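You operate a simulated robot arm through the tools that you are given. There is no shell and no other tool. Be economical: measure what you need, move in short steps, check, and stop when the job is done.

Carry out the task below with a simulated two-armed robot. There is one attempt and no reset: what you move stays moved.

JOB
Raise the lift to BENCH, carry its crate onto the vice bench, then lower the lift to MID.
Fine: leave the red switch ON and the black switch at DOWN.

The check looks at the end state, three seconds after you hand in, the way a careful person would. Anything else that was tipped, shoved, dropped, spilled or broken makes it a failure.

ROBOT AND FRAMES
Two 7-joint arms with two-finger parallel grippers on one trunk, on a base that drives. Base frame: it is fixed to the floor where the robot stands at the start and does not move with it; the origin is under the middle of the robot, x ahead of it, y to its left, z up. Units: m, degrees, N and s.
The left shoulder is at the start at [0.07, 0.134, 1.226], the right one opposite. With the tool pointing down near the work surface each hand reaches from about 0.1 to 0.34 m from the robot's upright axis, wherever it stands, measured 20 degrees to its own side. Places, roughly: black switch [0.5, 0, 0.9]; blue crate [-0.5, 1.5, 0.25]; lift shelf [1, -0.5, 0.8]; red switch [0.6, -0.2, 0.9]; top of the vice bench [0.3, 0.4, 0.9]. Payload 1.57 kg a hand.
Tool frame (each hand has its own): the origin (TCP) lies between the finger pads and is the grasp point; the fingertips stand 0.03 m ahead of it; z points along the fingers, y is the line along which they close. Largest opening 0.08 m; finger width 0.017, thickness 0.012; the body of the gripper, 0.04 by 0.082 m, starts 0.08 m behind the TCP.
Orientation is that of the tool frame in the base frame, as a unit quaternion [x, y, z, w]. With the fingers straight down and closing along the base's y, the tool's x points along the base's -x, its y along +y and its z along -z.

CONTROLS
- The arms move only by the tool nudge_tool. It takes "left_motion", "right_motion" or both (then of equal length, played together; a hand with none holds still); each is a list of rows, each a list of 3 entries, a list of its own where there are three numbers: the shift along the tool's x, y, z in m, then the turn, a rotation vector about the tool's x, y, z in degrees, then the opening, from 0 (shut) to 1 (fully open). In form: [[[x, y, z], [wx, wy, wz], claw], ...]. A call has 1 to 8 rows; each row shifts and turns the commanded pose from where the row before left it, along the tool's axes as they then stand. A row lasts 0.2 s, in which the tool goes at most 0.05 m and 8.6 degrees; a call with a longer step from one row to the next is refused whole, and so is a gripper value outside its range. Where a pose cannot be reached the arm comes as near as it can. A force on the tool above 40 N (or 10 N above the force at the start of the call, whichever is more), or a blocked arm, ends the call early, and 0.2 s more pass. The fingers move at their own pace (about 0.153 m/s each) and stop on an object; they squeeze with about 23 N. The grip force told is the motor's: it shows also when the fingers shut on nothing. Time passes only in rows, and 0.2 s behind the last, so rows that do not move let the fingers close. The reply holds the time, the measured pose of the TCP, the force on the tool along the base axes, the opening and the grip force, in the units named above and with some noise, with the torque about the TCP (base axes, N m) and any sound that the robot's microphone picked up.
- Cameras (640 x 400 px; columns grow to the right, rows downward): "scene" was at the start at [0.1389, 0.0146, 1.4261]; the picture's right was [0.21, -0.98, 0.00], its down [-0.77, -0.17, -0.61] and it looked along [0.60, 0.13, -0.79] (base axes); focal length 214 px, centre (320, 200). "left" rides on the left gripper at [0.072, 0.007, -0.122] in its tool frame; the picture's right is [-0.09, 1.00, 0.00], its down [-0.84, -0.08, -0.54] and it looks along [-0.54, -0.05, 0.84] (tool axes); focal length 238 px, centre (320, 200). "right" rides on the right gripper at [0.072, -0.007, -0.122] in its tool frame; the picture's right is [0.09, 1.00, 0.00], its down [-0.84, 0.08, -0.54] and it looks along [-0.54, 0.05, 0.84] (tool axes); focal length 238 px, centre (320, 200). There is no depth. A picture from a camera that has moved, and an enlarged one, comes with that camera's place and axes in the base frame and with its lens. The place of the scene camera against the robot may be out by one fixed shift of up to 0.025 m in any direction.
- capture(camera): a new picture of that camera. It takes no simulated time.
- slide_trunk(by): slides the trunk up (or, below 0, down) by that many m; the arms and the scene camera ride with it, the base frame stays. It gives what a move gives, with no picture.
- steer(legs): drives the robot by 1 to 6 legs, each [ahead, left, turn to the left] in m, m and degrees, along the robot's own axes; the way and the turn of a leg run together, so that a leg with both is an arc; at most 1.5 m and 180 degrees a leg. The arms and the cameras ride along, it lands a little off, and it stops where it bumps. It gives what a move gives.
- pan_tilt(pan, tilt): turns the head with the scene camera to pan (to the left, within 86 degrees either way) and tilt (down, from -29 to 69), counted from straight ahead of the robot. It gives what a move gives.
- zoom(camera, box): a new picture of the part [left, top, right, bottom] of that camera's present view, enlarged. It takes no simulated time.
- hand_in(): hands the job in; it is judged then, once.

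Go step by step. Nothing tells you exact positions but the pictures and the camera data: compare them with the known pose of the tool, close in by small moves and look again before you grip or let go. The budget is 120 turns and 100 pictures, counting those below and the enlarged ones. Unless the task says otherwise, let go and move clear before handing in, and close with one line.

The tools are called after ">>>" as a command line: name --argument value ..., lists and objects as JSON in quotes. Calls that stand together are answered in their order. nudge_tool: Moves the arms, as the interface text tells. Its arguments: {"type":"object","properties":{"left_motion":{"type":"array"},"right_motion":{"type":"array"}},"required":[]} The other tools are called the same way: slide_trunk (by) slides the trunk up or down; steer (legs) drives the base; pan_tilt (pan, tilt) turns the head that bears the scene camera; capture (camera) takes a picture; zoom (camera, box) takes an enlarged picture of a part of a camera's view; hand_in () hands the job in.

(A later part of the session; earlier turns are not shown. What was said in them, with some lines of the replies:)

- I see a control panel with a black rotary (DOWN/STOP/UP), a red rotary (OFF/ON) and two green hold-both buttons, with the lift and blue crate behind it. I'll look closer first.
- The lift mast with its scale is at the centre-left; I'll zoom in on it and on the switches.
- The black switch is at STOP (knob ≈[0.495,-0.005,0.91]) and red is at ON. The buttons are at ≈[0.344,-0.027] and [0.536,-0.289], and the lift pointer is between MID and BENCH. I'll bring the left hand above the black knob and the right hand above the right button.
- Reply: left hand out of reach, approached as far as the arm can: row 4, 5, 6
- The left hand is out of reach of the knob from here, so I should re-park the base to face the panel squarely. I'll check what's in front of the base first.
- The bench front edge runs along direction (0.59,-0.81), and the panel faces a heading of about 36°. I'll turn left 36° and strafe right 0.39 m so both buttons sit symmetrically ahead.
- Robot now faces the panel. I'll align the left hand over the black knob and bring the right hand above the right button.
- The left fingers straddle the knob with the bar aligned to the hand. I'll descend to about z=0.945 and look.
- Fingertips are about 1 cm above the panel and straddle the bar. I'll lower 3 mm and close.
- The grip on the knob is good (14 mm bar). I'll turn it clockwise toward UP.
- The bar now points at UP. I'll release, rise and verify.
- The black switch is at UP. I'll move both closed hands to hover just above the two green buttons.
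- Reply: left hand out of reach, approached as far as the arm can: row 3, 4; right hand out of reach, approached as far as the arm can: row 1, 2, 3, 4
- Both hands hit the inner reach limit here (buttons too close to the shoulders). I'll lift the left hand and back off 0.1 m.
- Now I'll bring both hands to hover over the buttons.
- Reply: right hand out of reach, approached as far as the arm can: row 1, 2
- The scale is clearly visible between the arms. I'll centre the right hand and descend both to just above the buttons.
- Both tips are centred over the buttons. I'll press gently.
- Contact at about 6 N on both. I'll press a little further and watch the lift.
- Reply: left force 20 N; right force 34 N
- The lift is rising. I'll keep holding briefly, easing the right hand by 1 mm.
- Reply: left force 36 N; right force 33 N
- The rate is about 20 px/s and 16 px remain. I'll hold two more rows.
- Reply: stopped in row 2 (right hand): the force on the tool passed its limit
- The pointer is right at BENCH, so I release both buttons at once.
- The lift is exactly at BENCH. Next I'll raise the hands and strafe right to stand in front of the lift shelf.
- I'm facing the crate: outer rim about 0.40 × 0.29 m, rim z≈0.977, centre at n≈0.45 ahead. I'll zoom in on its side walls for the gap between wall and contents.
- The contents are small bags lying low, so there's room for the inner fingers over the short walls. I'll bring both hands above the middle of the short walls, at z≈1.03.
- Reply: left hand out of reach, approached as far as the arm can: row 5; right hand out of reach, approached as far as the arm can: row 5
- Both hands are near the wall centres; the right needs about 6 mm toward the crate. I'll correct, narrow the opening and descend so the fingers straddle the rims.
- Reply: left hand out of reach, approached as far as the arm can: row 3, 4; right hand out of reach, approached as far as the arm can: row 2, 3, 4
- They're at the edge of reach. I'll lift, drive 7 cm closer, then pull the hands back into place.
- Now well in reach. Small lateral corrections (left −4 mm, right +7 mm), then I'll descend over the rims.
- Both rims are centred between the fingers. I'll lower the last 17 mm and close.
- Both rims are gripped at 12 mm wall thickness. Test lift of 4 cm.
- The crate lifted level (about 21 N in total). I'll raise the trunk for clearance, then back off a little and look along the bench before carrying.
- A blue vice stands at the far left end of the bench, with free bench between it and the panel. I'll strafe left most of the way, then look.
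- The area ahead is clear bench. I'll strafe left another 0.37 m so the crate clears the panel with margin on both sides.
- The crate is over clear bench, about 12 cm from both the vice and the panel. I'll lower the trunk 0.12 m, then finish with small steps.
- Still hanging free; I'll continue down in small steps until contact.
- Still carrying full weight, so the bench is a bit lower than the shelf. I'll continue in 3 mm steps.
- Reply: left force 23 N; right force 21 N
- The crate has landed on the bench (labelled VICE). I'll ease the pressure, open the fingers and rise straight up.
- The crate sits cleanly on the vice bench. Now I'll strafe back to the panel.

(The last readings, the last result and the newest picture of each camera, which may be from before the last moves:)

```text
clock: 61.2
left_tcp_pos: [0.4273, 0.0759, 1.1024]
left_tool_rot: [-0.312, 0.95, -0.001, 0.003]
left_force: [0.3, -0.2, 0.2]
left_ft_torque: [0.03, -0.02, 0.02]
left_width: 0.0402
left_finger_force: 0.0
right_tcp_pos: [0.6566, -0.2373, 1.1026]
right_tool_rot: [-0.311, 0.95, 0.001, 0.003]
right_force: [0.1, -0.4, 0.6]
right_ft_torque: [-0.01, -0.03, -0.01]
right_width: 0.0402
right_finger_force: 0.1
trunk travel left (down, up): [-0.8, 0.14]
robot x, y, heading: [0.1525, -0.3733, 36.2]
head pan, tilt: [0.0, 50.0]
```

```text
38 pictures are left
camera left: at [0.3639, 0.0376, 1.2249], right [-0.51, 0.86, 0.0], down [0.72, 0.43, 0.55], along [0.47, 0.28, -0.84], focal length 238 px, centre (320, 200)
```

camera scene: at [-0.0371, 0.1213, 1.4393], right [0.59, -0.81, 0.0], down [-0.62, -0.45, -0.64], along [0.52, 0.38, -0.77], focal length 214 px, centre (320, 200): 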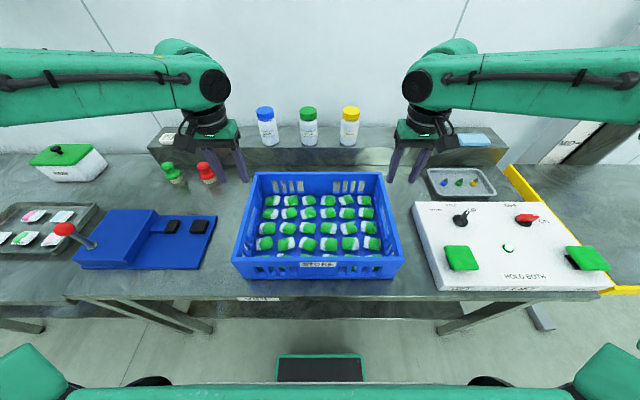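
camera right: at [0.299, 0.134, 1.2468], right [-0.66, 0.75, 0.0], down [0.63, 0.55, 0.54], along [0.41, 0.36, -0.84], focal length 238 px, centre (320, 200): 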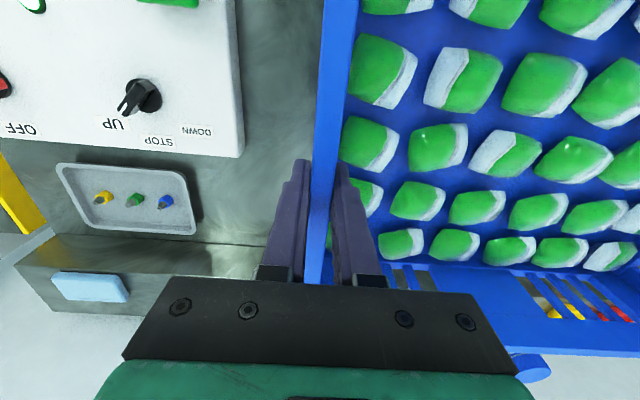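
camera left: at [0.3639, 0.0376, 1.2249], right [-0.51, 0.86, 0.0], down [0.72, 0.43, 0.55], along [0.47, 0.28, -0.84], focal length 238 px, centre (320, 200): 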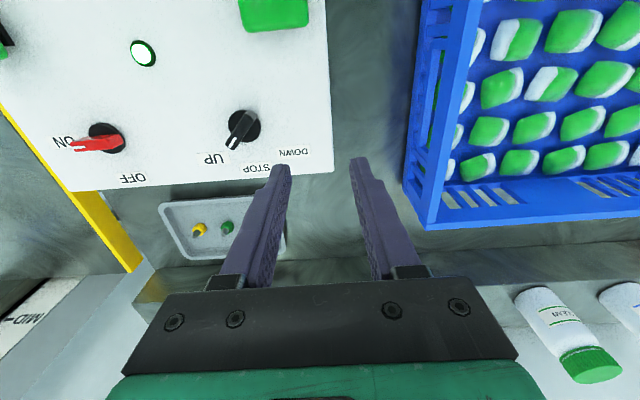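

I'll bring the left hand over the black knob, turned to match its UP orientation.

>>> nudge_tool --left_motion '[[[-0.0022, -0.0338, 0.01], [0, 0, 0], 1], [[-0.0022, -0.0338, 0.01], [0, 0, 0], 1], [[-0.0022, -0.0338, 0.01], [0, 0, 0], 1], [[0, 0, 0.01], [0, 0, 8], 1], [[0, 0, 0.01], [0, 0, 8], 1], [[0, 0, 0.01], [0, 0, 8], 1], [[0, 0, 0.01], [0, 0, 8], 1], [[0, 0, 0.01], [0, 0, 8], 1]]'

>>> nudge_tool --left_motion '[[[0, 0, 0.02], [0, 0, 6], 1]]'

>>> capture --camera "left"

```text
clock: 63.0
left_tcp_pos: [0.4789, -0.0021, 1.0246]
left_tool_rot: [0.034, 0.999, 0.0, 0.004]
left_force: [-0.5, 0.5, 0.0]
left_ft_torque: [0.0, 0.01, 0.06]
left_width: 0.0801
left_finger_force: 0.0
left hand out of reach, approached as far as the arm can: row 3, 6, 8
right_tcp_pos: [0.6558, -0.2372, 1.1034]
right_tool_rot: [-0.311, 0.95, 0.001, 0.003]
right_force: [-0.1, 0.2, -0.6]
right_ft_torque: [0.02, 0.01, 0.0]
right_width: 0.0396
right_finger_force: 0.1
trunk travel left (down, up): [-0.8, 0.14]
robot x, y, heading: [0.153, -0.3708, 35.8]
head pan, tilt: [0.0, 50.0]
```

```text
clock: 63.4
left_tcp_pos: [0.4754, -0.0008, 1.0073]
left_tool_rot: [0.085, 0.996, 0.001, 0.004]
left_force: [-0.3, -0.6, -0.2]
left_ft_torque: [-0.02, -0.01, 0.01]
left_width: 0.08
left_finger_force: 0.0
left hand out of reach, approached as far as the arm can: row 1
right_tcp_pos: [0.6563, -0.2376, 1.1038]
right_tool_rot: [-0.311, 0.951, 0.001, 0.003]
right_force: [0.3, 0.9, 0.3]
right_ft_torque: [0.01, -0.01, -0.01]
right_width: 0.0399
right_finger_force: 0.0
trunk travel left (down, up): [-0.8, 0.14]
robot x, y, heading: [0.1518, -0.372, 36.5]
head pan, tilt: [0.0, 50.0]
```

```text
37 pictures are left
camera left: at [0.4039, 0.0181, 1.1288], right [0.26, 0.97, 0.0], down [0.81, -0.22, 0.55], along [0.53, -0.14, -0.84], focal length 238 px, centre (320, 200)
```

left: 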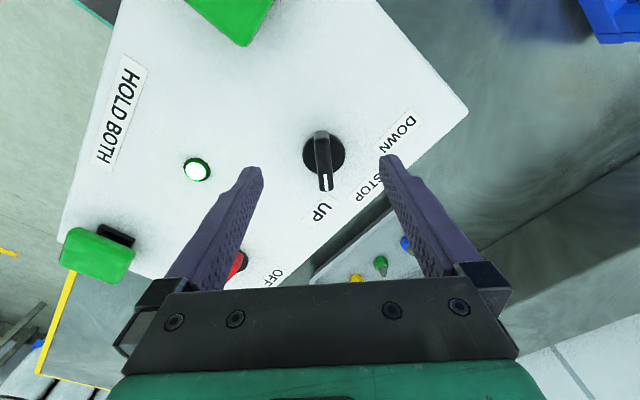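

Just short of reach. I'll drive 7 cm forward for the knob operation.

>>> steer --legs '[[0.07, 0, 0]]'

```text
clock: 64.4
left_tcp_pos: [0.5274, 0.0378, 1.0095]
left_tool_rot: [0.085, 0.996, 0.001, 0.006]
left_force: [-0.3, -0.1, 0.8]
left_ft_torque: [-0.02, -0.02, 0.04]
left_width: 0.08
left_finger_force: 0.1
right_tcp_pos: [0.7087, -0.2001, 1.1055]
right_tool_rot: [-0.311, 0.95, 0.001, 0.005]
right_force: [-0.4, -0.8, -0.7]
right_ft_torque: [0.01, -0.08, 0.0]
right_width: 0.04
right_finger_force: 0.1
trunk travel left (down, up): [-0.8, 0.14]
robot x, y, heading: [0.2065, -0.328, 36.4]
head pan, tilt: [0.0, 50.0]
```

>>> nudge_tool --left_motion '[[[0.014, -0.0222, 0.0], [0, 0, 0], 1], [[0.014, -0.0222, 0.0], [0, 0, 0], 1], [[0, 0, 0.03], [0, 0, 0], 1]]'

>>> capture --camera "left"

```text
clock: 65.2
left_tcp_pos: [0.4986, 0.0038, 0.9759]
left_tool_rot: [0.085, 0.996, -0.001, 0.004]
left_force: [-0.1, 0.4, -0.6]
left_ft_torque: [-0.02, -0.02, 0.0]
left_width: 0.0801
left_finger_force: 0.0
right_tcp_pos: [0.7136, -0.1948, 1.1028]
right_tool_rot: [-0.311, 0.95, 0.0, 0.001]
right_force: [0.6, 0.5, 0.2]
right_ft_torque: [0.0, 0.03, -0.01]
right_width: 0.0399
right_finger_force: 0.1
trunk travel left (down, up): [-0.8, 0.14]
robot x, y, heading: [0.2102, -0.3316, 36.1]
head pan, tilt: [0.0, 50.0]
```

```text
36 pictures are left
camera left: at [0.4277, 0.0222, 1.0977], right [0.26, 0.97, 0.0], down [0.81, -0.22, 0.55], along [0.53, -0.14, -0.84], focal length 238 px, centre (320, 200)
```

left: 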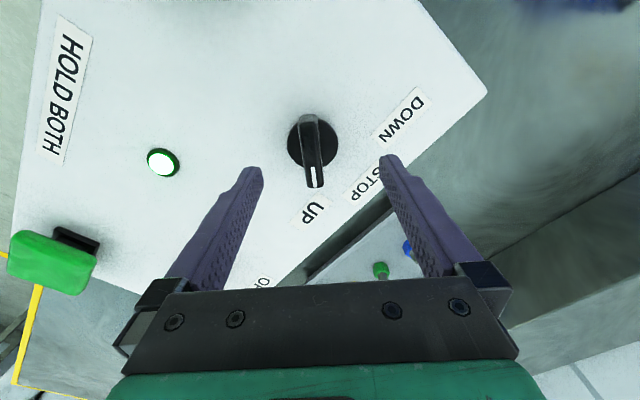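

Knob measured at [0.4915,-0.002]. I'll correct, descend and grip.

>>> nudge_tool --left_motion '[[[0.0054, -0.007, 0.0], [0, 0, 0], 1], [[0, 0, 0.02], [0, 0, 0], 1], [[0, 0, 0.014], [0, 0, 0], 1], [[0, 0, 0], [0, 0, 0], 1], [[0, 0, 0], [0, 0, 0], 0], [[0, 0, 0], [0, 0, 0], 0], [[0, 0, 0], [0, 0, 0], 0]]'

>>> capture --camera "left"

```text
clock: 66.8
left_tcp_pos: [0.4907, -0.0013, 0.9433]
left_tool_rot: [0.085, 0.996, 0.001, 0.006]
left_force: [1.9, 15.8, 11.7]
left_ft_torque: [-0.38, 0.06, 0.51]
left_width: 0.0136
left_finger_force: 30.2
right_tcp_pos: [0.7114, -0.1941, 1.1031]
right_tool_rot: [-0.31, 0.951, 0.0, 0.002]
right_force: [0.5, 0.1, 0.4]
right_ft_torque: [-0.02, -0.03, -0.01]
right_width: 0.0398
right_finger_force: 0.2
trunk travel left (down, up): [-0.8, 0.14]
robot x, y, heading: [0.2126, -0.3342, 36.0]
head pan, tilt: [0.0, 50.0]
```

```text
35 pictures are left
camera left: at [0.4198, 0.0173, 1.0645], right [0.26, 0.97, 0.0], down [0.81, -0.22, 0.55], along [0.53, -0.14, -0.83], focal length 238 px, centre (320, 200)
```

left: 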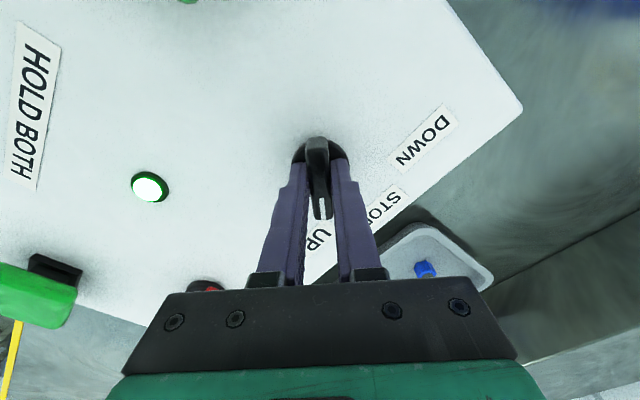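

Gripped. I'll turn counter-clockwise toward DOWN.

>>> nudge_tool --left_motion '[[[0, 0.001, 0], [0, 0, -8], 0], [[0, 0, 0], [0, 0, -8], 0], [[0, 0, 0], [0, 0, -8], 0], [[0, 0, 0], [0, 0, -8], 0], [[0, 0, 0], [0, 0, -8], 0], [[0, 0, 0], [0, 0, -8], 0], [[0, 0, 0], [0, 0, -8], 0], [[0, 0, 0], [0, 0, -8], 0]]'

>>> nudge_tool --left_motion '[[[0, 0, 0], [0, 0, -8], 0], [[0, 0, 0], [0, 0, -8], 0], [[0, 0, 0], [0, 0, -8], 0], [[0, 0, 0], [0, 0, -4], 0]]'

>>> capture --camera "left"

```text
clock: 68.6
left_tcp_pos: [0.4917, -0.0026, 0.9421]
left_tool_rot: [-0.457, 0.89, -0.002, 0.004]
left_force: [7.5, 11.9, 16.9]
left_ft_torque: [1.01, 0.26, 0.0]
left_width: 0.014
left_finger_force: 30.0
right_tcp_pos: [0.7119, -0.1969, 1.1035]
right_tool_rot: [-0.311, 0.95, 0.0, 0.002]
right_force: [0.3, -0.1, -0.6]
right_ft_torque: [-0.02, -0.01, 0.01]
right_width: 0.0398
right_finger_force: 0.0
trunk travel left (down, up): [-0.8, 0.14]
robot x, y, heading: [0.2073, -0.333, 36.0]
head pan, tilt: [0.0, 50.0]
```

```text
clock: 69.6
left_tcp_pos: [0.4947, -0.0038, 0.9417]
left_tool_rot: [-0.657, 0.754, -0.003, 0.003]
left_force: [12.2, 8.3, 16.0]
left_ft_torque: [0.63, 0.44, -0.58]
left_width: 0.0142
left_finger_force: 30.3
right_tcp_pos: [0.7138, -0.1971, 1.103]
right_tool_rot: [-0.31, 0.951, 0.002, 0.002]
right_force: [0.8, 0.5, -0.2]
right_ft_torque: [-0.02, -0.04, -0.01]
right_width: 0.0398
right_finger_force: 0.1
trunk travel left (down, up): [-0.8, 0.14]
robot x, y, heading: [0.2091, -0.3293, 36.3]
head pan, tilt: [0.0, 50.0]
```

```text
34 pictures are left
camera left: at [0.475, -0.0739, 1.0648], right [-0.97, 0.23, -0.01], down [0.19, 0.82, 0.54], along [0.13, 0.53, -0.84], focal length 238 px, centre (320, 200)
```

left: 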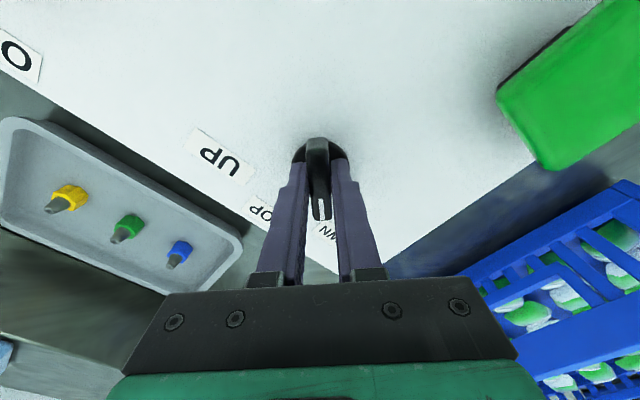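

Torque shows it at the stop, pointing at DOWN. I'll release, rise and verify.

>>> nudge_tool --left_motion '[[[0, 0, 0], [0, 0, 0], 1], [[0, 0, 0], [0, 0, 0], 1], [[0, 0, 0], [0, 0, 0], 1], [[0, 0, -0.03], [0, 0, 0], 1], [[0, 0, -0.04], [0, 0, 0], 1]]'

>>> capture --camera "left"

```text
clock: 70.8
left_tcp_pos: [0.4894, -0.005, 1.0124]
left_tool_rot: [-0.657, 0.754, -0.002, 0.003]
left_force: [-0.9, -0.6, 0.9]
left_ft_torque: [0.03, -0.03, 0.02]
left_width: 0.0802
left_finger_force: 0.1
right_tcp_pos: [0.7119, -0.1969, 1.1025]
right_tool_rot: [-0.31, 0.951, 0.003, 0.003]
right_force: [-0.2, 0.2, -0.6]
right_ft_torque: [0.05, -0.02, 0.0]
right_width: 0.0401
right_finger_force: 0.0
trunk travel left (down, up): [-0.8, 0.14]
robot x, y, heading: [0.2094, -0.3342, 35.8]
head pan, tilt: [0.0, 50.0]
```

```text
33 pictures are left
camera left: at [0.4715, -0.0753, 1.1356], right [-0.97, 0.23, -0.01], down [0.19, 0.82, 0.54], along [0.13, 0.53, -0.84], focal length 238 px, centre (320, 200)
```

left: 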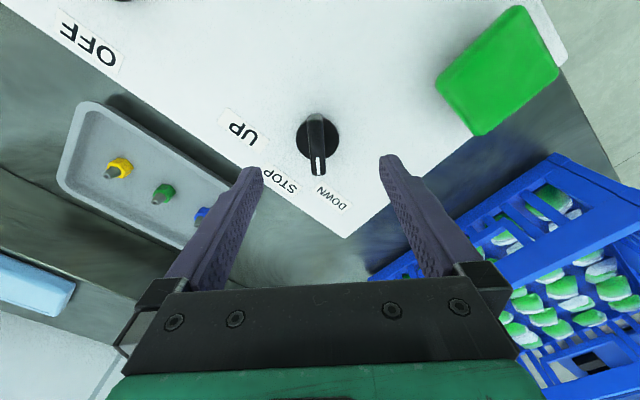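

The black switch is at DOWN. I'll square the left hand and back off to the button-pressing stance.

>>> nudge_tool --left_motion '[[[0, 0, -0.02], [0, 0, 8], 0], [[0, 0, -0.02], [0, 0, 8], 0], [[0, 0, 0], [0, 0, 8], 0], [[0, 0, 0], [0, 0, 8], 0], [[0, 0, 0], [0, 0, 8], 0], [[0, 0, 0], [0, 0, 6], 0]]' --right_motion '[[[0, 0, 0], [0, 0, 0], 0], [[0, 0, 0], [0, 0, 0], 0], [[0, 0, 0], [0, 0, 0], 0], [[0, 0, 0], [0, 0, 0], 0], [[0, 0, 0], [0, 0, 0], 0], [[0, 0, 0], [0, 0, 0], 0]]'

>>> steer --legs '[[-0.075, 0, 0]]'

```text
clock: 72.2
left_tcp_pos: [0.4908, -0.004, 1.0522]
left_tool_rot: [-0.309, 0.951, -0.001, 0.004]
left_force: [0.3, 1.0, 0.6]
left_ft_torque: [0.0, -0.02, -0.02]
left_width: 0.0
left_finger_force: 21.2
right_tcp_pos: [0.712, -0.1963, 1.1033]
right_tool_rot: [-0.311, 0.951, 0.002, 0.002]
right_force: [-0.4, -0.2, -0.4]
right_ft_torque: [0.0, 0.0, 0.05]
right_width: 0.0
right_finger_force: 21.2
trunk travel left (down, up): [-0.8, 0.14]
robot x, y, heading: [0.2124, -0.3348, 36.1]
head pan, tilt: [0.0, 50.0]
```

```text
clock: 73.2
left_tcp_pos: [0.4349, -0.0459, 1.0508]
left_tool_rot: [-0.31, 0.951, -0.001, 0.002]
left_force: [0.8, 0.0, 1.3]
left_ft_torque: [-0.02, 0.04, 0.0]
left_width: 0.0002
left_finger_force: 21.2
right_tcp_pos: [0.6566, -0.2372, 1.1006]
right_tool_rot: [-0.311, 0.95, 0.001, -0.001]
right_force: [-0.4, -0.2, -0.3]
right_ft_torque: [-0.03, 0.0, 0.01]
right_width: 0.0001
right_finger_force: 21.4
trunk travel left (down, up): [-0.8, 0.14]
robot x, y, heading: [0.1492, -0.3755, 36.2]
head pan, tilt: [0.0, 50.0]
```

>>> nudge_tool --left_motion '[[[0.0156, 0.0169, 0], [0, 0, 0], 0], [[0.0156, 0.0169, 0], [0, 0, 0], 0], [[0.0156, 0.0169, 0], [0, 0, 0], 0], [[0.0156, 0.0169, 0], [0, 0, 0], 0], [[0, 0, 0.015], [0, 0, 0], 0], [[0, 0, 0.015], [0, 0, 0], 0], [[0, 0, 0.015], [0, 0, 0], 0], [[0, 0, 0.015], [0, 0, 0], 0]]' --right_motion '[[[0.0318, 0.0084, 0], [0, 0, 0], 0], [[0.0318, 0.0084, 0], [0, 0, 0], 0], [[0.0318, 0.0084, 0], [0, 0, 0], 0], [[0.0318, 0.0084, 0], [0, 0, 0], 0], [[0, 0, 0.0275], [0, 0, 0], 0], [[0, 0, 0.0275], [0, 0, 0], 0], [[0, 0, 0.0275], [0, 0, 0], 0], [[0, 0, 0.0275], [0, 0, 0], 0]]'

>>> pan_tilt --pan -25 --tilt 35

>>> capture --camera "scene"

```text
clock: 75.0
left_tcp_pos: [0.3412, -0.0289, 0.9908]
left_tool_rot: [-0.31, 0.951, -0.001, 0.002]
left_force: [0.5, -0.6, 0.1]
left_ft_torque: [0.0, 0.0, -0.01]
left_width: 0.0
left_finger_force: 21.0
right_tcp_pos: [0.5329, -0.2879, 0.9913]
right_tool_rot: [-0.31, 0.951, 0.001, 0.002]
right_force: [-0.6, -1.1, -0.1]
right_ft_torque: [-0.03, 0.04, 0.02]
right_width: 0.0
right_finger_force: 21.5
trunk travel left (down, up): [-0.8, 0.14]
robot x, y, heading: [0.1501, -0.3727, 36.1]
head pan, tilt: [0.0, 50.0]
```

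```text
clock: 75.9
left_tcp_pos: [0.3413, -0.031, 0.9916]
left_tool_rot: [-0.311, 0.951, -0.002, 0.004]
left_force: [0.8, -0.1, -0.7]
left_ft_torque: [0.0, -0.01, 0.02]
left_width: 0.0002
left_finger_force: 21.3
right_tcp_pos: [0.5301, -0.2885, 0.9918]
right_tool_rot: [-0.31, 0.951, 0.002, 0.003]
right_force: [-0.4, 0.0, -0.1]
right_ft_torque: [0.01, 0.04, 0.0]
right_width: 0.0
right_finger_force: 20.9
trunk travel left (down, up): [-0.8, 0.14]
robot x, y, heading: [0.1539, -0.3747, 36.4]
head pan, tilt: [-25.0, 35.0]
```

```text
32 pictures are left
camera scene: at [0.2922, -0.3302, 1.451], right [0.19, -0.98, 0.0], down [-0.56, -0.11, -0.82], along [0.8, 0.16, -0.57], focal length 214 px, centre (320, 200)
```

scene: 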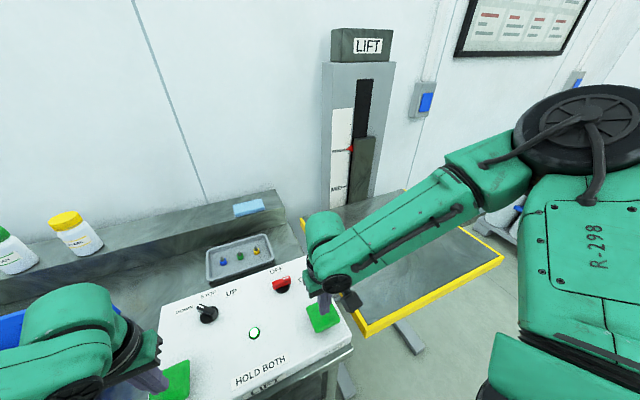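

In position again. I'll press both buttons to the depth that worked before.

>>> nudge_tool --left_motion '[[[0, 0, 0.008], [0, 0, 0], 0], [[0, 0, 0.008], [0, 0, 0], 0], [[0, 0, 0.008], [0, 0, 0], 0], [[0, 0, 0.005], [0, 0, 0], 0], [[0, 0, 0.0035], [0, 0, 0], 0]]' --right_motion '[[[0, 0, 0.008], [0, 0, 0], 0], [[0, 0, 0.008], [0, 0, 0], 0], [[0, 0, 0.008], [0, 0, 0], 0], [[0, 0, 0.005], [0, 0, 0], 0], [[0, 0, 0.0035], [0, 0, 0], 0]]'

>>> zoom --camera "scene" --box '[335, 130, 375, 200]'

```text
clock: 77.1
left_tcp_pos: [0.3407, -0.0304, 0.9611]
left_tool_rot: [-0.311, 0.95, -0.001, 0.005]
left_force: [-1.2, 0.3, 7.1]
left_ft_torque: [-0.01, 0.06, -0.08]
left_width: 0.0001
left_finger_force: 21.7
right_tcp_pos: [0.5297, -0.2884, 0.9605]
right_tool_rot: [-0.31, 0.951, 0.001, 0.004]
right_force: [1.9, 0.1, 5.9]
right_ft_torque: [0.0, -0.05, 0.01]
right_width: 0.0
right_finger_force: 21.2
trunk travel left (down, up): [-0.8, 0.14]
robot x, y, heading: [0.1491, -0.3773, 35.9]
head pan, tilt: [-25.0, 35.0]
```

```text
5.71 times, centred on (355, 165) of scene
camera zoom: at [0.2921, -0.3306, 1.4512], right [0.19, -0.98, 0.0], down [-0.56, -0.11, -0.82], along [0.8, 0.16, -0.57], focal length 1226 px, centre (120, 400)
```

zoom: 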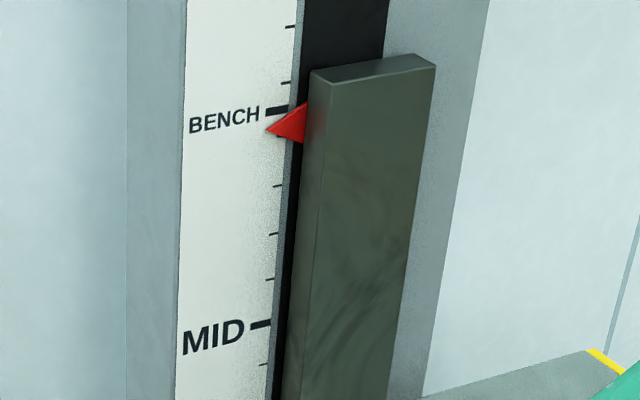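

It's descending with light pressure. I'll hold for a full call.

>>> nudge_tool --left_motion '[[[0, 0, 0.0007], [0, 0, 0], 0], [[0, 0, 0], [0, 0, 0], 0], [[0, 0, 0], [0, 0, 0], 0], [[0, 0, 0], [0, 0, 0], 0], [[0, 0, 0], [0, 0, 0], 0], [[0, 0, 0], [0, 0, 0], 0], [[0, 0, 0], [0, 0, 0], 0], [[0, 0, 0], [0, 0, 0], 0]]' --right_motion '[[[0, 0, 0.0007], [0, 0, 0], 0], [[0, 0, 0], [0, 0, 0], 0], [[0, 0, 0], [0, 0, 0], 0], [[0, 0, 0], [0, 0, 0], 0], [[0, 0, 0], [0, 0, 0], 0], [[0, 0, 0], [0, 0, 0], 0], [[0, 0, 0], [0, 0, 0], 0], [[0, 0, 0], [0, 0, 0], 0]]'

>>> zoom --camera "scene" --box '[335, 130, 375, 200]'

```text
clock: 78.9
left_tcp_pos: [0.3406, -0.03, 0.9589]
left_tool_rot: [-0.311, 0.95, -0.001, 0.005]
left_force: [2.0, 0.8, 8.9]
left_ft_torque: [0.02, -0.02, 0.02]
left_width: 0.0
left_finger_force: 21.7
right_tcp_pos: [0.5298, -0.2873, 0.9595]
right_tool_rot: [-0.311, 0.95, 0.002, 0.003]
right_force: [0.5, 2.2, 6.1]
right_ft_torque: [0.03, -0.01, -0.01]
right_width: 0.0002
right_finger_force: 20.9
trunk travel left (down, up): [-0.8, 0.14]
robot x, y, heading: [0.1547, -0.3773, 36.1]
head pan, tilt: [-25.0, 35.0]
```

```text
5.71 times, centred on (355, 165) of scene
camera zoom: at [0.2923, -0.3305, 1.4511], right [0.19, -0.98, 0.0], down [-0.56, -0.11, -0.82], along [0.8, 0.16, -0.57], focal length 1226 px, centre (120, 400)
```

zoom: 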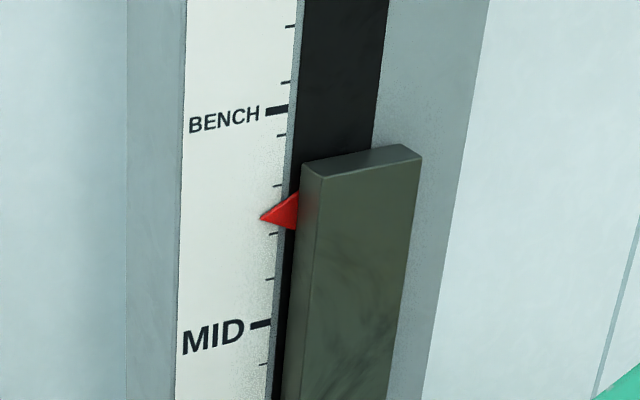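

About 108 px remain at 48 px/s. I'll hold 7 rows more.

>>> nudge_tool --left_motion '[[[0, 0, 0], [0, 0, 0], 0], [[0, 0, 0], [0, 0, 0], 0], [[0, 0, 0], [0, 0, 0], 0], [[0, 0, 0], [0, 0, 0], 0], [[0, 0, 0], [0, 0, 0], 0], [[0, 0, 0], [0, 0, 0], 0], [[0, 0, 0], [0, 0, 0], 0]]' --right_motion '[[[0, 0, 0], [0, 0, 0], 0], [[0, 0, 0], [0, 0, 0], 0], [[0, 0, 0], [0, 0, 0], 0], [[0, 0, 0], [0, 0, 0], 0], [[0, 0, 0], [0, 0, 0], 0], [[0, 0, 0], [0, 0, 0], 0], [[0, 0, 0], [0, 0, 0], 0]]'

>>> zoom --camera "scene" --box '[335, 130, 375, 200]'

```text
clock: 80.5
left_tcp_pos: [0.3417, -0.0292, 0.9586]
left_tool_rot: [-0.31, 0.951, -0.001, 0.004]
left_force: [5.2, 2.2, 10.1]
left_ft_torque: [0.01, -0.01, 0.02]
left_width: 0.0001
left_finger_force: 21.2
right_tcp_pos: [0.5299, -0.2882, 0.9597]
right_tool_rot: [-0.31, 0.951, 0.001, 0.002]
right_force: [-1.8, 1.5, 6.2]
right_ft_torque: [0.03, 0.07, 0.02]
right_width: 0.0
right_finger_force: 20.9
trunk travel left (down, up): [-0.8, 0.14]
robot x, y, heading: [0.1517, -0.3747, 36.2]
head pan, tilt: [-25.0, 35.0]
```

```text
5.71 times, centred on (355, 165) of scene
camera zoom: at [0.2923, -0.3306, 1.4511], right [0.19, -0.98, 0.0], down [-0.56, -0.11, -0.82], along [0.8, 0.16, -0.57], focal length 1226 px, centre (120, 400)
```

zoom: 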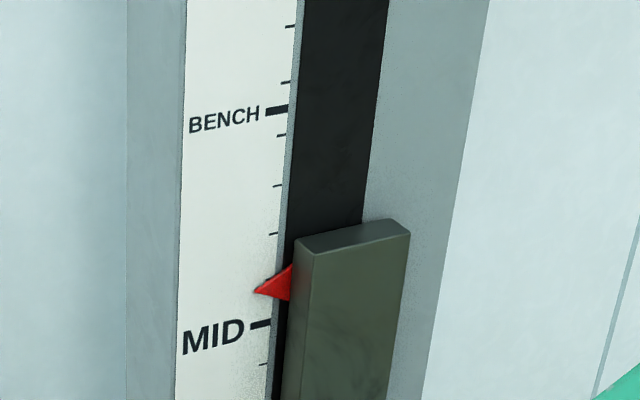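

35 px left. I'll hold two rows, then check and release.

>>> nudge_tool --left_motion '[[[0, 0, 0], [0, 0, 0], 0], [[0, 0, 0], [0, 0, 0], 0]]' --right_motion '[[[0, 0, 0], [0, 0, 0], 0], [[0, 0, 0], [0, 0, 0], 0]]'

>>> zoom --camera "scene" --box '[335, 150, 375, 210]'

```text
clock: 81.1
left_tcp_pos: [0.3415, -0.0301, 0.9586]
left_tool_rot: [-0.31, 0.951, -0.001, 0.004]
left_force: [4.5, 1.3, 10.0]
left_ft_torque: [0.04, -0.07, -0.02]
left_width: 0.0001
left_finger_force: 21.0
right_tcp_pos: [0.5305, -0.2892, 0.959]
right_tool_rot: [-0.311, 0.951, 0.002, 0.001]
right_force: [-0.9, 1.8, 6.3]
right_ft_torque: [-0.01, 0.07, -0.02]
right_width: 0.0003
right_finger_force: 21.8
trunk travel left (down, up): [-0.8, 0.14]
robot x, y, heading: [0.1483, -0.3765, 36.1]
head pan, tilt: [-25.0, 35.0]
```

```text
6.67 times, centred on (355, 180) of scene
camera zoom: at [0.2923, -0.3306, 1.4511], right [0.19, -0.98, 0.0], down [-0.56, -0.11, -0.82], along [0.8, 0.16, -0.57], focal length 1430 px, centre (87, 333)
```

zoom: 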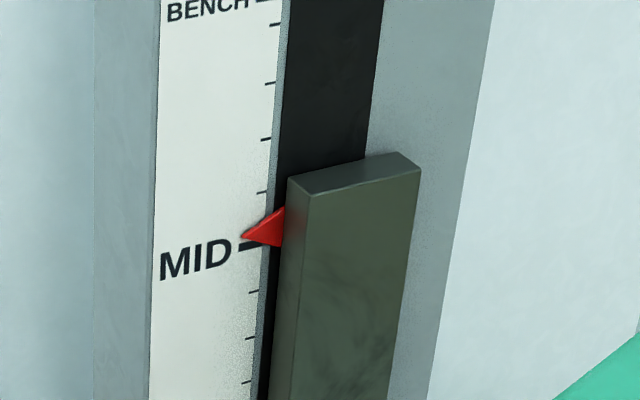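

9 px left, about 0.17 s. I'll release with a gentle first row, then move clear.

>>> nudge_tool --left_motion '[[[0, 0, -0.006], [0, 0, 0], 0], [[0, 0, -0.045], [0, 0, 0], 0], [[0, 0, -0.045], [0, 0, 0], 0]]' --right_motion '[[[0, 0, -0.006], [0, 0, 0], 0], [[0, 0, -0.045], [0, 0, 0], 0], [[0, 0, -0.045], [0, 0, 0], 0]]'

>>> zoom --camera "scene" --box '[335, 150, 375, 210]'

```text
clock: 81.9
left_tcp_pos: [0.3382, -0.0305, 1.0551]
left_tool_rot: [-0.31, 0.951, -0.001, 0.004]
left_force: [0.1, 0.2, -0.2]
left_ft_torque: [0.03, 0.02, 0.01]
left_width: 0.0003
left_finger_force: 21.4
right_tcp_pos: [0.5284, -0.2898, 1.0562]
right_tool_rot: [-0.311, 0.951, 0.001, 0.002]
right_force: [-0.4, -0.5, -0.7]
right_ft_torque: [0.02, -0.02, 0.0]
right_width: 0.0002
right_finger_force: 21.5
trunk travel left (down, up): [-0.8, 0.14]
robot x, y, heading: [0.1501, -0.3716, 36.0]
head pan, tilt: [-25.0, 35.0]
```

```text
6.67 times, centred on (355, 180) of scene
camera zoom: at [0.2903, -0.3319, 1.4511], right [0.19, -0.98, 0.0], down [-0.56, -0.11, -0.82], along [0.8, 0.16, -0.57], focal length 1430 px, centre (87, 333)
```

zoom: 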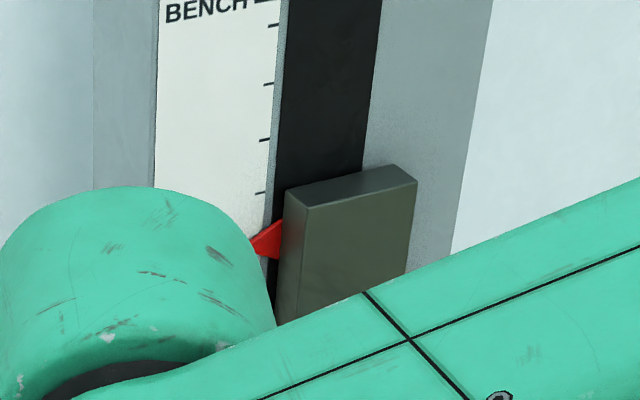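

The arm hides the mark. I'll raise the hands, back away and check everything.

>>> nudge_tool --left_motion '[[[0, 0, -0.045], [0, 0, 0], 0.5], [[0.02, 0, -0.03], [0, 0, 0], 0.5]]' --right_motion '[[[0, 0, -0.045], [0, 0, 0], 0.5], [[0.02, 0, -0.03], [0, 0, 0], 0.5]]'

>>> steer --legs '[[-0.25, 0, 0]]'

>>> pan_tilt --pan -20 --tilt 35

>>> capture --camera "scene"

```text
clock: 82.5
left_tcp_pos: [0.3188, -0.0453, 1.1312]
left_tool_rot: [-0.311, 0.95, -0.001, 0.006]
left_force: [0.7, -1.2, 0.0]
left_ft_torque: [0.05, -0.04, -0.01]
left_width: 0.0399
left_finger_force: 0.0
right_tcp_pos: [0.5105, -0.3029, 1.1317]
right_tool_rot: [-0.311, 0.95, 0.003, 0.003]
right_force: [0.0, -0.7, 0.3]
right_ft_torque: [0.05, -0.05, 0.0]
right_width: 0.0399
right_finger_force: 0.0
trunk travel left (down, up): [-0.8, 0.14]
robot x, y, heading: [0.1495, -0.3735, 36.1]
head pan, tilt: [-25.0, 35.0]
```

```text
clock: 84.4
left_tcp_pos: [0.1199, -0.1881, 1.1292]
left_tool_rot: [-0.312, 0.95, -0.001, 0.004]
left_force: [-0.2, 0.5, 0.9]
left_ft_torque: [-0.02, 0.02, 0.02]
left_width: 0.0399
left_finger_force: 0.1
right_tcp_pos: [0.3123, -0.4466, 1.1299]
right_tool_rot: [-0.311, 0.95, 0.001, 0.001]
right_force: [0.1, -0.6, 0.8]
right_ft_torque: [-0.04, -0.01, 0.0]
right_width: 0.0398
right_finger_force: 0.0
trunk travel left (down, up): [-0.8, 0.14]
robot x, y, heading: [-0.0533, -0.5257, 36.3]
head pan, tilt: [-25.0, 35.0]
```

```text
clock: 85.0
left_tcp_pos: [0.1194, -0.1884, 1.1291]
left_tool_rot: [-0.313, 0.95, -0.002, 0.004]
left_force: [-1.1, -0.1, 0.0]
left_ft_torque: [0.02, 0.01, 0.0]
left_width: 0.0402
left_finger_force: 0.1
right_tcp_pos: [0.3114, -0.4463, 1.1312]
right_tool_rot: [-0.312, 0.95, 0.002, 0.002]
right_force: [-0.1, 0.9, -0.3]
right_ft_torque: [0.03, 0.01, 0.0]
right_width: 0.04
right_finger_force: 0.1
trunk travel left (down, up): [-0.8, 0.14]
robot x, y, heading: [-0.0494, -0.527, 36.2]
head pan, tilt: [-20.0, 35.0]
```

```text
26 pictures are left
camera scene: at [0.0883, -0.4704, 1.451], right [0.28, -0.96, 0.0], down [-0.55, -0.16, -0.82], along [0.79, 0.23, -0.57], focal length 214 px, centre (320, 200)
```

scene: 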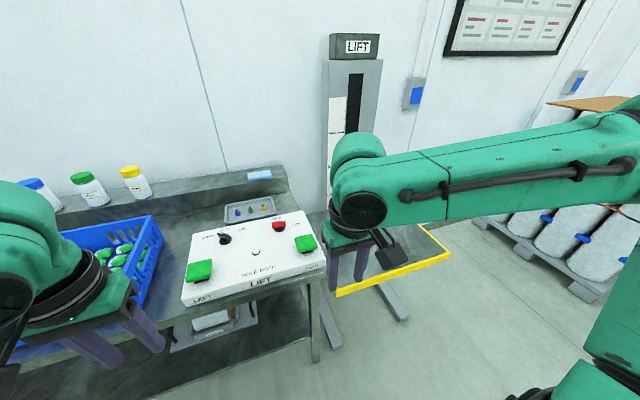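

I'll move the right hand aside to clear the view.

>>> nudge_tool --right_motion '[[[0, -0.04, 0], [0, 0, 0], 0.5], [[0, -0.04, 0], [0, 0, 0], 0.5], [[0, -0.04, 0], [0, 0, 0], 0.5], [[0, -0.04, 0], [0, 0, 0], 0.5]]'

>>> capture --camera "scene"

>>> zoom --camera "scene" --box '[320, 120, 380, 210]'

```text
clock: 86.0
left_tcp_pos: [0.1202, -0.1896, 1.1305]
left_tool_rot: [-0.313, 0.95, -0.001, 0.004]
left_force: [0.2, -0.6, -0.3]
left_ft_torque: [-0.03, -0.01, -0.01]
left_width: 0.0402
left_finger_force: 0.0
right_tcp_pos: [0.4081, -0.5782, 1.1301]
right_tool_rot: [-0.312, 0.95, 0.002, 0.001]
right_force: [0.6, 0.5, -0.5]
right_ft_torque: [0.01, 0.0, 0.01]
right_width: 0.04
right_finger_force: 0.0
trunk travel left (down, up): [-0.8, 0.14]
robot x, y, heading: [-0.0556, -0.5233, 36.2]
head pan, tilt: [-20.0, 35.0]
```

```text
25 pictures are left
camera scene: at [0.0897, -0.4725, 1.4509], right [0.28, -0.96, 0.0], down [-0.55, -0.16, -0.82], along [0.79, 0.23, -0.57], focal length 214 px, centre (320, 200)
```

scene: 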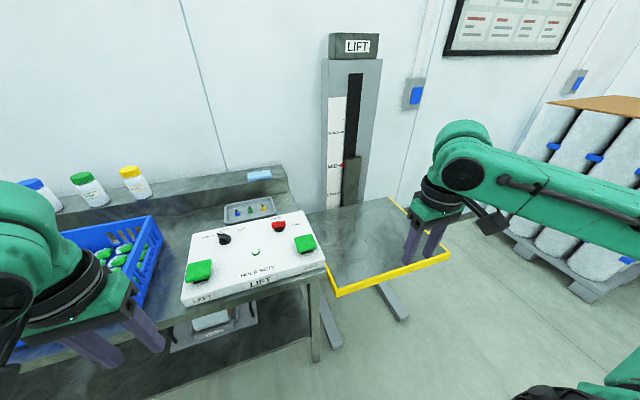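

```text
4.44 times, centred on (350, 165) of scene
camera zoom: at [0.0897, -0.4725, 1.4509], right [0.28, -0.96, 0.0], down [-0.55, -0.16, -0.82], along [0.79, 0.23, -0.57], focal length 953 px, centre (187, 356)
```

zoom: 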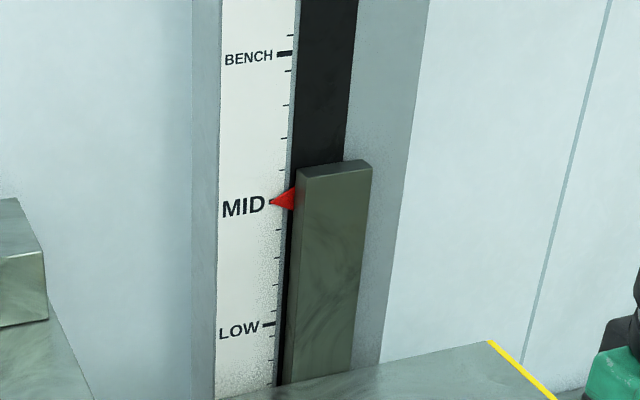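

The pointer is right on MID. A last check of the switches and the crate.

>>> zoom --camera "scene" --box '[170, 190, 340, 310]'

>>> pan_tilt --pan 25 --tilt 40

>>> capture --camera "scene"

```text
3.33 times, centred on (255, 250) of scene
camera zoom: at [0.0897, -0.4725, 1.4509], right [0.28, -0.96, 0.0], down [-0.55, -0.16, -0.82], along [0.79, 0.23, -0.57], focal length 715 px, centre (537, 33)
```

zoom: 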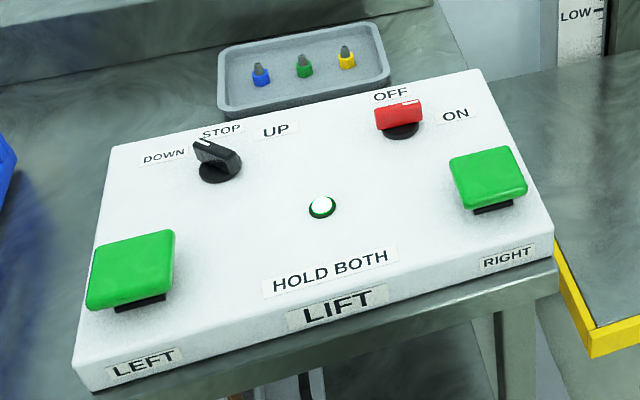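

```text
clock: 87.1
left_tcp_pos: [0.1192, -0.1894, 1.1304]
left_tool_rot: [-0.313, 0.95, -0.001, 0.004]
left_force: [-0.1, -0.4, -0.2]
left_ft_torque: [0.04, 0.05, -0.03]
left_width: 0.04
left_finger_force: 0.1
right_tcp_pos: [0.405, -0.5751, 1.1316]
right_tool_rot: [-0.312, 0.95, 0.002, 0.002]
right_force: [0.0, 0.0, -0.2]
right_ft_torque: [0.0, -0.02, -0.02]
right_width: 0.0401
right_finger_force: 0.1
trunk travel left (down, up): [-0.8, 0.14]
robot x, y, heading: [-0.0533, -0.5229, 36.4]
head pan, tilt: [25.0, 40.0]
```

```text
22 pictures are left
camera scene: at [0.0448, -0.4209, 1.4434], right [0.88, -0.48, 0.0], down [-0.31, -0.56, -0.77], along [0.37, 0.67, -0.64], focal length 214 px, centre (320, 200)
```

scene: 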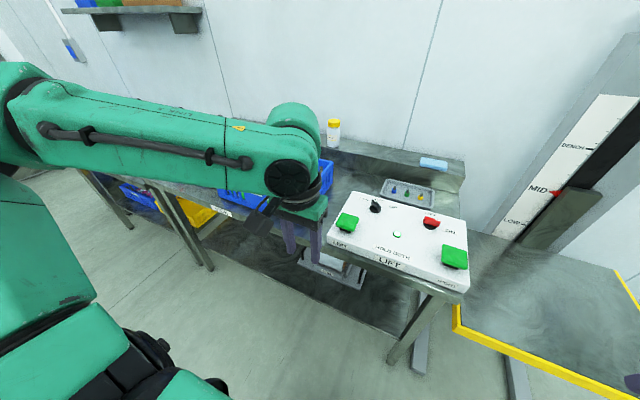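

Red points to ON, black to DOWN, the lift is at MID, the crate is on the vice bench, and both hands are clear. I'm handing in.

>>> hand_in

```text
The job is handed in.
```

The crate is on the vice bench, the lift is at MID, the red switch is ON and the black switch is at DOWN; I saw nothing tipped or dropped in the pictures.
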